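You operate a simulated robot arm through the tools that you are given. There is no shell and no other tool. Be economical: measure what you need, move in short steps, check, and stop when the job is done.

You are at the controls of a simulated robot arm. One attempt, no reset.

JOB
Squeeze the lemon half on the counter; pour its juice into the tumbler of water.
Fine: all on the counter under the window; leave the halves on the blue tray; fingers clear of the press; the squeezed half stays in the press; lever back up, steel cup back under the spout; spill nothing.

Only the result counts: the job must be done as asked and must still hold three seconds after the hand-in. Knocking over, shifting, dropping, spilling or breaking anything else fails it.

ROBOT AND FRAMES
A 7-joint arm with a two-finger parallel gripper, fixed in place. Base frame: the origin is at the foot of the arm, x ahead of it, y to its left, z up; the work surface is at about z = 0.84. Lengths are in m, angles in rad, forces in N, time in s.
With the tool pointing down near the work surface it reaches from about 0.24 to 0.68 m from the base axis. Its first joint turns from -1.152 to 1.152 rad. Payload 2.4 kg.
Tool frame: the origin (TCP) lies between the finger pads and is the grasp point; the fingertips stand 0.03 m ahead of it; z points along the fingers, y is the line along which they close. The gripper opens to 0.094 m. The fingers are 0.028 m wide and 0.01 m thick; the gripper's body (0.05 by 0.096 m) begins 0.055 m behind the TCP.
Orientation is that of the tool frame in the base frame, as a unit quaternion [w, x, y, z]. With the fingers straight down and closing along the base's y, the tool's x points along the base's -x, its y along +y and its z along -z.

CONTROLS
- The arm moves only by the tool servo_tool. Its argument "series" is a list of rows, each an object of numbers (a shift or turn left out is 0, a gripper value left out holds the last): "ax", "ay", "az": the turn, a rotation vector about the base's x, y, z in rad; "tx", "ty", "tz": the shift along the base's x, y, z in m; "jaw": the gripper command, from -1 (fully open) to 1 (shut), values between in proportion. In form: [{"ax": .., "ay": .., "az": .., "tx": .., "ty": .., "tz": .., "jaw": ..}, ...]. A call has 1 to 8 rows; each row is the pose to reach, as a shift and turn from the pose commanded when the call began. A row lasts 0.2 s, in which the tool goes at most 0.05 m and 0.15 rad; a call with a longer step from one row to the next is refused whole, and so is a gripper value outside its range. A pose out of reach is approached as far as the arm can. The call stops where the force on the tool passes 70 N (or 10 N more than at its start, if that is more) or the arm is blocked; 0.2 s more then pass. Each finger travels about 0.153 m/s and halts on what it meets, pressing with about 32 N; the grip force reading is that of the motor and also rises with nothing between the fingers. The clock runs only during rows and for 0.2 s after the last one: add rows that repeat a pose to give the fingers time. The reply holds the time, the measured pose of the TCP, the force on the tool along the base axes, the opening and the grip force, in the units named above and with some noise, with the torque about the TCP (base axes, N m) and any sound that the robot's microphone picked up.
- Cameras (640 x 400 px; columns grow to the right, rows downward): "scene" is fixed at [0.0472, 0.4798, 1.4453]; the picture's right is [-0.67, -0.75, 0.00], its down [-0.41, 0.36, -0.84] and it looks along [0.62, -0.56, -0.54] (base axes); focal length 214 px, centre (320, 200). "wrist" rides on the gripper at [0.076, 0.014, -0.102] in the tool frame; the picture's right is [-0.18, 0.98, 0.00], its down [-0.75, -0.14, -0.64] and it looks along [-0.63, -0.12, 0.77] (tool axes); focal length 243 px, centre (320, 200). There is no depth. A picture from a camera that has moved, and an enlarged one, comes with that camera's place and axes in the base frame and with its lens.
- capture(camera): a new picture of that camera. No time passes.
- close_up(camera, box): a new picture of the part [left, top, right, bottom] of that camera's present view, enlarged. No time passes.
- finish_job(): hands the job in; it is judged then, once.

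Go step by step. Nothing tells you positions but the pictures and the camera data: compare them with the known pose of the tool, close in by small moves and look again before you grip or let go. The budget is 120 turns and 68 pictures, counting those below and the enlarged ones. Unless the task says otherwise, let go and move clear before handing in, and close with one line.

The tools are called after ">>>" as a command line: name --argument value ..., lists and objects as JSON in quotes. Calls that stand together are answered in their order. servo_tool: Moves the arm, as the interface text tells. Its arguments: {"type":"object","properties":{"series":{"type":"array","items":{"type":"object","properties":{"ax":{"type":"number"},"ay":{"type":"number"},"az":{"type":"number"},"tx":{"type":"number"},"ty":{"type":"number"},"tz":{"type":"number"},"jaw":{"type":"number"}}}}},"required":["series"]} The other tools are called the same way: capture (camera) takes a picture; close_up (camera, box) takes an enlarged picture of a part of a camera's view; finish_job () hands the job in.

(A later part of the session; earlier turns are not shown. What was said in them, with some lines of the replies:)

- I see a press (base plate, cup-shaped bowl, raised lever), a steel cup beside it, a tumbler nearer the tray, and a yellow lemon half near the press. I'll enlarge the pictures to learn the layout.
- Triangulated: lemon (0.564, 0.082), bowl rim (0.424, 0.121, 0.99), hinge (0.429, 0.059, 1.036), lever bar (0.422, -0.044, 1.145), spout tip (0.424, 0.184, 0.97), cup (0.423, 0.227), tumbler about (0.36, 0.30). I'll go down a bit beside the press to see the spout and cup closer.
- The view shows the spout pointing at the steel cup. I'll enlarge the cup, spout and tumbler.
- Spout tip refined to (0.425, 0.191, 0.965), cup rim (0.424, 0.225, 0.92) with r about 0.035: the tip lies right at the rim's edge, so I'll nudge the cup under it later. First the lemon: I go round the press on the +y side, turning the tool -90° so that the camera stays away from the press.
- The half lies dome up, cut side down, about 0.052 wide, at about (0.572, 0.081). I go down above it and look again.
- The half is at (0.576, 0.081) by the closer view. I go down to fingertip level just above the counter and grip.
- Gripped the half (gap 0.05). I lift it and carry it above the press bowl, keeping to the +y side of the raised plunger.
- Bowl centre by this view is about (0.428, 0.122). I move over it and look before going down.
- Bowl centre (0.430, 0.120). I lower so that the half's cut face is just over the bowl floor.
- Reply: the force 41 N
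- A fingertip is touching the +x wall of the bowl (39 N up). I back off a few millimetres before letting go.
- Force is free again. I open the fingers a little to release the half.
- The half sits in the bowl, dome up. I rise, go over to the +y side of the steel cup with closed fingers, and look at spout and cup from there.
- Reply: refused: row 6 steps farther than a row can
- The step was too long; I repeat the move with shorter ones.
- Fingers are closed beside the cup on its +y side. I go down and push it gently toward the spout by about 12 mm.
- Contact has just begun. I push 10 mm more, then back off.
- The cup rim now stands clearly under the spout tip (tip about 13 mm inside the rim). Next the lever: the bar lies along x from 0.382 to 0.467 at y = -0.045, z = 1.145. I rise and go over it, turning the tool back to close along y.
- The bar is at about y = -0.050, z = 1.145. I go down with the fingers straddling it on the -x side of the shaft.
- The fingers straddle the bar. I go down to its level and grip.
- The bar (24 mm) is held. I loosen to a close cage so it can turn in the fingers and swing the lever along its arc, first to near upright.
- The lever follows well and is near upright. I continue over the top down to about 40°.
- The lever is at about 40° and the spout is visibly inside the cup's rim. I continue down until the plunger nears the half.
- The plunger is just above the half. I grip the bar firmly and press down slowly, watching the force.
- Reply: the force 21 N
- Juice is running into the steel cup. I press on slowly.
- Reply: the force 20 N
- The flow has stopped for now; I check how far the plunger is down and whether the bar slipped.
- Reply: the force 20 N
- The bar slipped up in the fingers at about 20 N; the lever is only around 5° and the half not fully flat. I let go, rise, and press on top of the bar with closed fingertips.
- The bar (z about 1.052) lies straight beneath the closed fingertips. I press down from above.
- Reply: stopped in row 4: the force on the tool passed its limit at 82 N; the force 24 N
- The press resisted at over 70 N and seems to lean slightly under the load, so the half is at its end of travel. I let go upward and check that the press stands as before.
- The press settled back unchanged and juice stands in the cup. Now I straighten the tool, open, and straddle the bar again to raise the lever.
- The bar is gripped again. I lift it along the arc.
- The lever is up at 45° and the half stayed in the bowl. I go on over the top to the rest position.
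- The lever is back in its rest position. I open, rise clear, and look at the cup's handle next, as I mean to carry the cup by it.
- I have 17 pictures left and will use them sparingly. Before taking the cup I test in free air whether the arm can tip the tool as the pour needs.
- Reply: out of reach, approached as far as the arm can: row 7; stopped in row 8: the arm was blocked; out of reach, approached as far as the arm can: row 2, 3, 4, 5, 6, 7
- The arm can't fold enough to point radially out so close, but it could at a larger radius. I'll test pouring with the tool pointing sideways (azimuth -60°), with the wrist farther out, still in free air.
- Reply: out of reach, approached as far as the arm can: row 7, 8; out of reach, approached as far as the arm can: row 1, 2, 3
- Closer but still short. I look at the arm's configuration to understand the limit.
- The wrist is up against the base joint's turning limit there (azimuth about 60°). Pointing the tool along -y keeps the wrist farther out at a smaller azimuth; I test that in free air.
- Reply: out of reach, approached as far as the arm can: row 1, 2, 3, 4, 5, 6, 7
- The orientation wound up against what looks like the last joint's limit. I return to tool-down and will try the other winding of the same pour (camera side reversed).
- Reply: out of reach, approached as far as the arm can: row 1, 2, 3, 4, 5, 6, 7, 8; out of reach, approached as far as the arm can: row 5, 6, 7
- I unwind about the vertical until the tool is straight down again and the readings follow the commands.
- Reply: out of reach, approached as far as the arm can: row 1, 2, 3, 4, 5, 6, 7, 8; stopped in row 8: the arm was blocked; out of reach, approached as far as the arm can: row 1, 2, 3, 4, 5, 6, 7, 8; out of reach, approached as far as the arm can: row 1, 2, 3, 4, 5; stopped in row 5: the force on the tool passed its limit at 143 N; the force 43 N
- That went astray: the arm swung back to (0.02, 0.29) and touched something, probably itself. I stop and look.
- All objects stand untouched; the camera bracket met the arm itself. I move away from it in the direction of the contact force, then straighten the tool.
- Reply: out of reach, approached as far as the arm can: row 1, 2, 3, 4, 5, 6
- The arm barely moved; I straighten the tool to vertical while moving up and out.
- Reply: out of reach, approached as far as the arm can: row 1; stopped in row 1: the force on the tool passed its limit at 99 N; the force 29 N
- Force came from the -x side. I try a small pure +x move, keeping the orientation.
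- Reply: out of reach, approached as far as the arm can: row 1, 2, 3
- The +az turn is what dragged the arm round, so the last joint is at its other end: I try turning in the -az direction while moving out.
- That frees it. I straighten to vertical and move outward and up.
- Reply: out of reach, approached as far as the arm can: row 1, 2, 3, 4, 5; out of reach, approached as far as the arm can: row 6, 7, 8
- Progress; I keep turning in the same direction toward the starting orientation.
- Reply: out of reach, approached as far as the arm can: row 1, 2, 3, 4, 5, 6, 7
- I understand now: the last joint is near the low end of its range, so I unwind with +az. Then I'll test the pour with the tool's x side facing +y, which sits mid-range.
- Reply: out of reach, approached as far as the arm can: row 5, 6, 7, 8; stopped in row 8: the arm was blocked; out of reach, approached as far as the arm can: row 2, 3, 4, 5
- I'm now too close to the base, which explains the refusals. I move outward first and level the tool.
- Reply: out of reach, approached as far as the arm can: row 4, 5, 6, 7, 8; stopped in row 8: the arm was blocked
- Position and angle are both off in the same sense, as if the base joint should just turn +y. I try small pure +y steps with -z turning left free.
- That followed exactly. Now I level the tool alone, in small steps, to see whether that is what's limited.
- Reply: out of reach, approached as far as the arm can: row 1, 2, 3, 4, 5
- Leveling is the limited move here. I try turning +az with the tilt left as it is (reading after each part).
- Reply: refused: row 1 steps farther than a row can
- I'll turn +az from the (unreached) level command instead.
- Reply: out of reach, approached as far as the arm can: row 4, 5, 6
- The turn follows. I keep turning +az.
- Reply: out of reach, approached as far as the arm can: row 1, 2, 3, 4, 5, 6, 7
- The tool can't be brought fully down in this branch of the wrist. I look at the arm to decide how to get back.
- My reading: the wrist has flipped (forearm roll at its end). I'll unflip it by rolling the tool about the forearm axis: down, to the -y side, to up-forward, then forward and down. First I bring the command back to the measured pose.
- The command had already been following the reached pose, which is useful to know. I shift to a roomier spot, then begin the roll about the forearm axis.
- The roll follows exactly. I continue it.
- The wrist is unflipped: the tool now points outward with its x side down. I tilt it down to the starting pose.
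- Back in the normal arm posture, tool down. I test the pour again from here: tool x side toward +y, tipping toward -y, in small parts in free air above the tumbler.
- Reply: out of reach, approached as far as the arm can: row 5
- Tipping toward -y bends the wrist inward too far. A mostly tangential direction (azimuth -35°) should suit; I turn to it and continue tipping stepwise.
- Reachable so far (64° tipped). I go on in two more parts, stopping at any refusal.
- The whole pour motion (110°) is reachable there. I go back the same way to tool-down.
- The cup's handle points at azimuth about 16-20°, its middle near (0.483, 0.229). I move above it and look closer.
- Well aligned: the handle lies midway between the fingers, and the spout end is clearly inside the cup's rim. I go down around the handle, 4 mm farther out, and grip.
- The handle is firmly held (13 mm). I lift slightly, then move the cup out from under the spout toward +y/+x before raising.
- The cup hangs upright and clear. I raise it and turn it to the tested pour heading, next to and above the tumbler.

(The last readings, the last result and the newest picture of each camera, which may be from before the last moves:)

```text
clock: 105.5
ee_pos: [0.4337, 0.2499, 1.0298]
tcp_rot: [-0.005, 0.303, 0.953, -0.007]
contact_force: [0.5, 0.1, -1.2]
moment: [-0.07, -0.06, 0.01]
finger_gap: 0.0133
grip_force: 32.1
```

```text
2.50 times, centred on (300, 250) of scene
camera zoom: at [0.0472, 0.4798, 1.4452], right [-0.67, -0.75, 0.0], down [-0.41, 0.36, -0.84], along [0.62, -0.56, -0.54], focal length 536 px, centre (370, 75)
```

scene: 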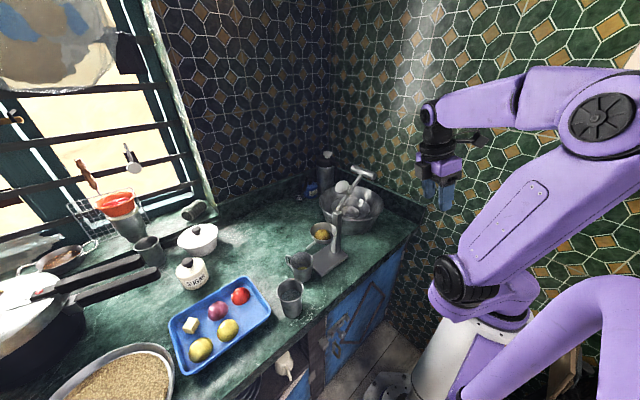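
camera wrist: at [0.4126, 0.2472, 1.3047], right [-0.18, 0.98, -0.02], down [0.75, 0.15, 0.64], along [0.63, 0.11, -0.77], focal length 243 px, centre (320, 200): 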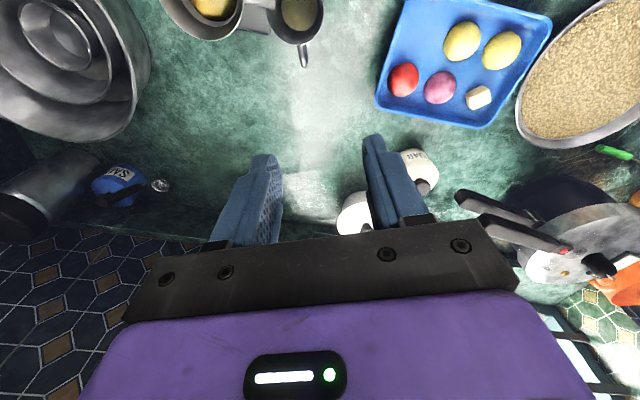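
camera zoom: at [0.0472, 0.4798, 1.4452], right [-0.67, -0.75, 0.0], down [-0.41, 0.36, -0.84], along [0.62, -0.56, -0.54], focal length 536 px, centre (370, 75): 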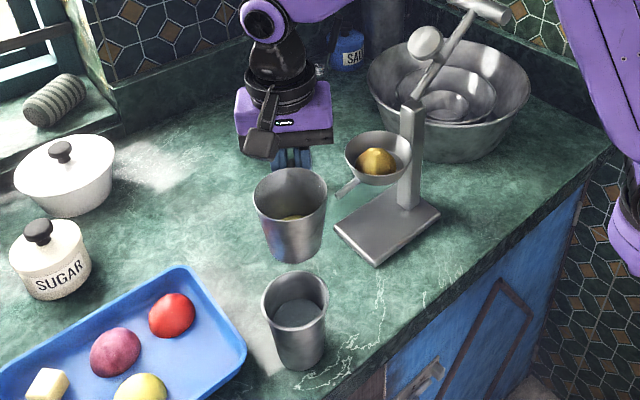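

The cup is upright above the tumbler's edge; lip and tumbler positions agree with my numbers. I begin to tip it to 40° with the lip held over the tumbler's middle.

>>> servo_tool --series '[{"ax": -0.08, "ay": -0.115, "tx": 0.003, "ty": -0.002, "tz": 0.0125}, {"ax": -0.161, "ay": -0.229, "tx": 0.0044, "ty": -0.0031, "tz": 0.0205}, {"ax": -0.241, "ay": -0.344, "tx": 0.0044, "ty": -0.0031, "tz": 0.0287}, {"ax": -0.321, "ay": -0.459, "tx": 0.0029, "ty": -0.002, "tz": 0.0316}, {"ax": -0.402, "ay": -0.573, "tz": 0.0342}]'

>>> close_up --camera "scene" --box '[240, 190, 360, 330]'

```text
clock: 106.7
ee_pos: [0.434, 0.2509, 1.0636]
tcp_rot: [0.323, 0.286, 0.896, -0.109]
contact_force: [-0.5, -0.2, 0.6]
moment: [-0.02, -0.07, -0.02]
finger_gap: 0.0131
grip_force: 32.0
```

```text
2.86 times, centred on (300, 260) of scene
camera zoom: at [0.0472, 0.4798, 1.4452], right [-0.67, -0.75, 0.0], down [-0.41, 0.36, -0.84], along [0.62, -0.56, -0.54], focal length 613 px, centre (377, 29)
```

zoom: 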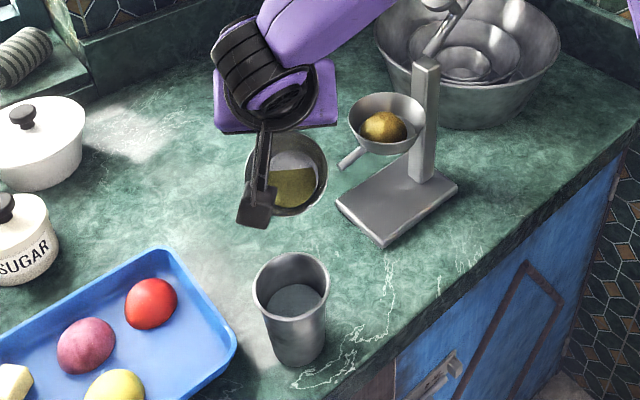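

Lip position matches the prediction. I tip on to about 72°, lip held over the tumbler.

>>> servo_tool --series '[{"ax": -0.08, "ay": -0.115, "tx": -0.0044, "ty": 0.0031, "tz": 0.007}, {"ax": -0.161, "ay": -0.229, "tx": -0.0102, "ty": 0.0071, "tz": 0.013}, {"ax": -0.201, "ay": -0.287, "tx": -0.0136, "ty": 0.0095, "tz": 0.0157}, {"ax": -0.241, "ay": -0.344, "tx": -0.017, "ty": 0.0119, "tz": 0.0182}, {"ax": -0.281, "ay": -0.401, "tx": -0.021, "ty": 0.0147, "tz": 0.0201}, {"ax": -0.321, "ay": -0.459, "tx": -0.0251, "ty": 0.0176, "tz": 0.0219}]'

>>> close_up --camera "scene" --box '[240, 190, 360, 330]'

```text
clock: 108.1
ee_pos: [0.4084, 0.2665, 1.0852]
tcp_rot: [0.559, 0.248, 0.77, -0.183]
contact_force: [-0.5, 0.3, -1.3]
moment: [-0.01, -0.01, -0.02]
finger_gap: 0.0128
grip_force: 32.2
```

```text
2.86 times, centred on (300, 260) of scene
camera zoom: at [0.0472, 0.4798, 1.4452], right [-0.67, -0.75, 0.0], down [-0.41, 0.36, -0.84], along [0.62, -0.56, -0.54], focal length 613 px, centre (377, 29)
```

zoom: 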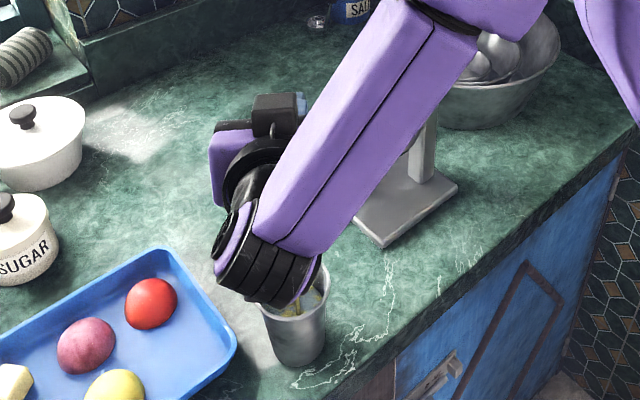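

Juice is running into the tumbler. I tip on slowly to about 104°.

>>> servo_tool --series '[{"ax": -0.04, "ay": -0.057, "tx": -0.0043, "ty": 0.003, "tz": 0.0038}, {"ax": -0.08, "ay": -0.115, "tx": -0.0089, "ty": 0.0063, "tz": 0.0072}, {"ax": -0.12, "ay": -0.172, "tx": -0.0137, "ty": 0.0096, "tz": 0.0103}, {"ax": -0.161, "ay": -0.229, "tx": -0.0186, "ty": 0.013, "tz": 0.013}, {"ax": -0.201, "ay": -0.287, "tx": -0.0237, "ty": 0.0166, "tz": 0.0152}, {"ax": -0.241, "ay": -0.344, "tx": -0.0288, "ty": 0.0202, "tz": 0.017}, {"ax": -0.281, "ay": -0.401, "tx": -0.0341, "ty": 0.0239, "tz": 0.0183}, {"ax": -0.321, "ay": -0.459, "tx": -0.0394, "ty": 0.0276, "tz": 0.0192}]'

>>> capture --camera "wrist"

```text
clock: 109.9
ee_pos: [0.3694, 0.2956, 1.105]
tcp_rot: [0.751, 0.191, 0.585, -0.241]
contact_force: [-0.2, -0.7, -0.1]
moment: [-0.05, 0.04, 0.02]
finger_gap: 0.0132
grip_force: 32.4
```

```text
5 pictures are left
camera wrist: at [0.3123, 0.3539, 1.0076], right [0.54, 0.82, 0.18], down [-0.74, 0.36, 0.57], along [0.41, -0.45, 0.8], focal length 243 px, centre (320, 200)
```

wrist: 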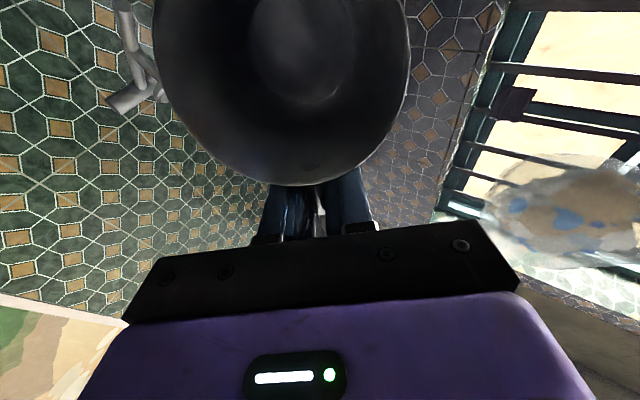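

The cup looks empty inside. I hold it a little longer, slightly steeper, so that the last drops fall into the tumbler.

>>> servo_tool --series '[{"ax": -0.04, "ay": -0.057, "tx": -0.004, "ty": 0.003, "tz": 0.0005}, {"ax": -0.04, "ay": -0.057, "tx": -0.004, "ty": 0.003, "tz": 0.0005}, {"ax": -0.04, "ay": -0.057, "tx": -0.004, "ty": 0.003, "tz": 0.0005}, {"ax": -0.04, "ay": -0.057, "tx": -0.004, "ty": 0.003, "tz": 0.0005}, {"ax": -0.04, "ay": -0.057, "tx": -0.004, "ty": 0.003, "tz": 0.0005}, {"ax": -0.04, "ay": -0.057, "tx": -0.004, "ty": 0.003, "tz": 0.0005}]'

>>> servo_tool --series '[{"ax": 0.08, "ay": 0.115, "tx": 0.0083, "ty": -0.0058, "tz": 0.0}, {"ax": 0.161, "ay": 0.229, "tx": 0.019, "ty": -0.0133, "tz": -0.0017}, {"ax": 0.241, "ay": 0.344, "tx": 0.0292, "ty": -0.0205, "tz": -0.0058}, {"ax": 0.321, "ay": 0.459, "tx": 0.039, "ty": -0.0273, "tz": -0.0122}, {"ax": 0.361, "ay": 0.516, "tx": 0.0434, "ty": -0.0306, "tz": -0.0197}]'

```text
clock: 111.3
ee_pos: [0.3639, 0.2981, 1.1062]
tcp_rot: [0.77, 0.183, 0.559, -0.247]
contact_force: [-0.3, 0.0, -1.7]
moment: [-0.01, 0.01, 0.0]
finger_gap: 0.0132
grip_force: 31.5
```

```text
clock: 112.5
ee_pos: [0.4086, 0.2676, 1.0864]
tcp_rot: [0.557, 0.249, 0.771, -0.183]
contact_force: [0.1, -0.1, -0.6]
moment: [0.01, 0.01, 0.0]
finger_gap: 0.0131
grip_force: 32.3
```

Back at 72° on the same path. I return upright by the mirrored steps.

>>> servo_tool --series '[{"ax": 0.08, "ay": 0.115, "tx": 0.0081, "ty": -0.0057, "tz": -0.0037}, {"ax": 0.161, "ay": 0.229, "tx": 0.0149, "ty": -0.0105, "tz": -0.0089}, {"ax": 0.241, "ay": 0.344, "tx": 0.0207, "ty": -0.0145, "tz": -0.0149}, {"ax": 0.321, "ay": 0.459, "tx": 0.0251, "ty": -0.0176, "tz": -0.0219}]'

>>> servo_tool --series '[{"ax": 0.08, "ay": 0.115, "tx": 0.0029, "ty": -0.002, "tz": -0.0026}, {"ax": 0.161, "ay": 0.229, "tx": 0.0044, "ty": -0.0031, "tz": -0.0055}, {"ax": 0.241, "ay": 0.344, "tx": 0.0044, "ty": -0.0031, "tz": -0.0137}, {"ax": 0.321, "ay": 0.459, "tx": 0.003, "ty": -0.002, "tz": -0.0217}, {"ax": 0.402, "ay": 0.573, "tz": -0.0342}]'

```text
clock: 113.5
ee_pos: [0.4333, 0.2495, 1.0641]
tcp_rot: [0.322, 0.285, 0.896, -0.108]
contact_force: [-0.3, 1.1, -0.2]
moment: [0.01, -0.03, 0.01]
finger_gap: 0.0132
grip_force: 32.0
```

```text
clock: 114.7
ee_pos: [0.4328, 0.2508, 1.0305]
tcp_rot: [-0.007, 0.3, 0.954, -0.006]
contact_force: [-0.3, 0.1, -0.5]
moment: [-0.04, -0.05, 0.01]
finger_gap: 0.013
grip_force: 31.9
```

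Upright again. I go back the way I came, to the spot beside the press.

>>> servo_tool --series '[{"tx": 0.008, "ty": 0.004, "az": 0.13}, {"tx": 0.023, "ty": 0.01, "az": 0.26}, {"tx": 0.048, "ty": 0.02, "az": 0.39}, {"tx": 0.073, "ty": 0.03, "az": 0.52}, {"tx": 0.0943, "ty": 0.0397, "tz": -0.005, "az": 0.64}, {"tx": 0.0943, "ty": 0.0397, "tz": -0.045, "az": 0.76}, {"tx": 0.0943, "ty": 0.0397, "tz": -0.085, "az": 0.88}, {"tx": 0.0943, "ty": 0.0397, "tz": -0.1195, "az": 0.98}]'

```text
clock: 116.5
ee_pos: [0.529, 0.2902, 0.9108]
tcp_rot: [-0.001, -0.184, 0.983, -0.008]
contact_force: [0.4, 0.2, -0.2]
moment: [-0.03, -0.09, 0.06]
finger_gap: 0.0132
grip_force: 32.4
```

I slide the cup back under the spout at 12 mm height, then set it down where it stood.

>>> servo_tool --series '[{"tx": -0.01, "ty": -0.01, "tz": -0.006}, {"tx": -0.02, "ty": -0.025, "tz": -0.01}, {"tx": -0.029, "ty": -0.04, "tz": -0.01}, {"tx": -0.037, "ty": -0.052, "tz": -0.01}, {"tx": -0.0415, "ty": -0.0597, "tz": -0.01}, {"tx": -0.0415, "ty": -0.0597, "tz": -0.016}, {"tx": -0.0415, "ty": -0.0597, "tz": -0.0215}, {"tx": -0.0415, "ty": -0.0597, "tz": -0.0215}]'

>>> close_up --camera "scene" --box '[240, 190, 360, 330]'

```text
clock: 118.3
ee_pos: [0.4869, 0.2304, 0.8902]
tcp_rot: [0.0, -0.183, 0.983, -0.008]
contact_force: [-1.0, -1.1, 17.3]
moment: [-0.26, 0.68, 0.04]
finger_gap: 0.013
grip_force: 32.2
```

```text
2.86 times, centred on (300, 260) of scene
camera zoom: at [0.0469, 0.4796, 1.4453], right [-0.67, -0.75, 0.0], down [-0.41, 0.36, -0.84], along [0.62, -0.56, -0.54], focal length 613 px, centre (377, 29)
```

zoom: 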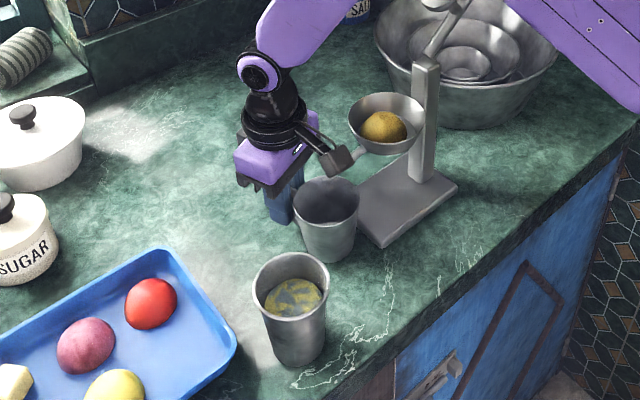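

The cup stands on the counter under the spout, and the tumbler now shows the juice. I ease the load, open, and rise straight up.

>>> servo_tool --series '[{"tz": 0.0012}, {"tz": 0.0015, "jaw": 0.7}, {"tz": 0.0015, "jaw": 0.4}, {"tz": 0.0015, "jaw": 0.1}, {"tz": 0.0015, "jaw": 0.1}]'

>>> servo_tool --series '[{"tz": 0.02}, {"tz": 0.055}, {"tz": 0.1}, {"tz": 0.15}, {"tz": 0.2}, {"tz": 0.25, "tx": -0.01}, {"tz": 0.28, "tx": -0.03, "ty": 0.02}]'

>>> close_up --camera "scene" --box '[230, 120, 430, 330]'

```text
clock: 119.5
ee_pos: [0.4865, 0.2312, 0.8913]
tcp_rot: [-0.002, -0.182, 0.983, -0.008]
contact_force: [0.6, 0.7, -0.9]
moment: [-0.01, 0.01, 0.03]
finger_gap: 0.0422
grip_force: 0.0
```

```text
refused: row 6 steps farther than a row can; nothing moved
```

```text
1.90 times, centred on (330, 225) of scene
camera zoom: at [0.0472, 0.4798, 1.4453], right [-0.67, -0.75, 0.0], down [-0.41, 0.36, -0.84], along [0.62, -0.56, -0.54], focal length 408 px, centre (301, 152)
```

zoom: 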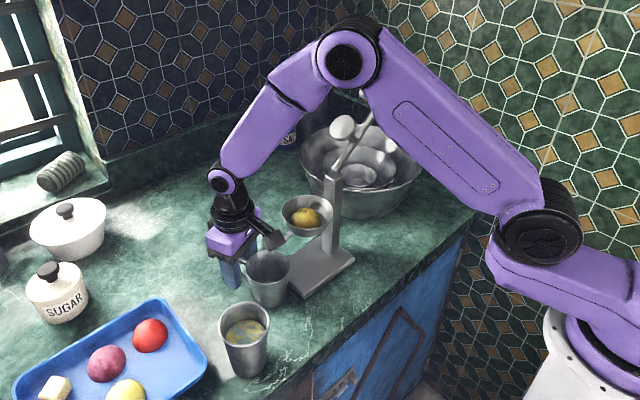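

The cup is released and stands; the rise was refused for a long step. I repeat it with shorter ones.

>>> servo_tool --series '[{"tz": 0.015}, {"tz": 0.045}, {"tz": 0.085}, {"tz": 0.125}, {"tz": 0.17}, {"tz": 0.21}, {"tz": 0.25}, {"tz": 0.28, "tx": -0.02, "ty": 0.01}]'

>>> close_up --camera "scene" --box '[230, 140, 410, 330]'

```text
clock: 121.3
ee_pos: [0.4653, 0.2399, 1.1706]
tcp_rot: [-0.001, -0.183, 0.983, -0.009]
contact_force: [-0.5, 1.1, 0.2]
moment: [-0.01, -0.02, 0.02]
finger_gap: 0.0422
grip_force: 0.1
```

```text
2.11 times, centred on (320, 235) of scene
camera zoom: at [0.0472, 0.4798, 1.4453], right [-0.67, -0.75, 0.0], down [-0.41, 0.36, -0.84], along [0.62, -0.56, -0.54], focal length 452 px, centre (320, 126)
```

zoom: 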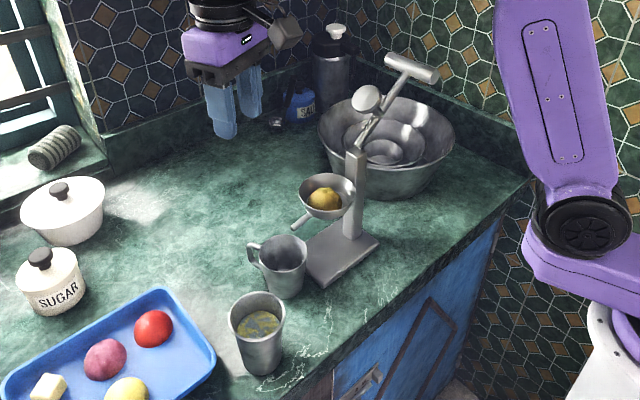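

Everything is in place: the half is in the press, the lever is up, the cup is under the spout, the juice is in the tumbler, the counter is dry and the gripper is clear. I hand in.

>>> finish_job

```text
The job is handed in.
```

I squeezed the lemon half and poured its juice into the tumbler of water. The squeezed half is still in the press, the lever is up, the steel cup is under the spout, and I saw no spills.
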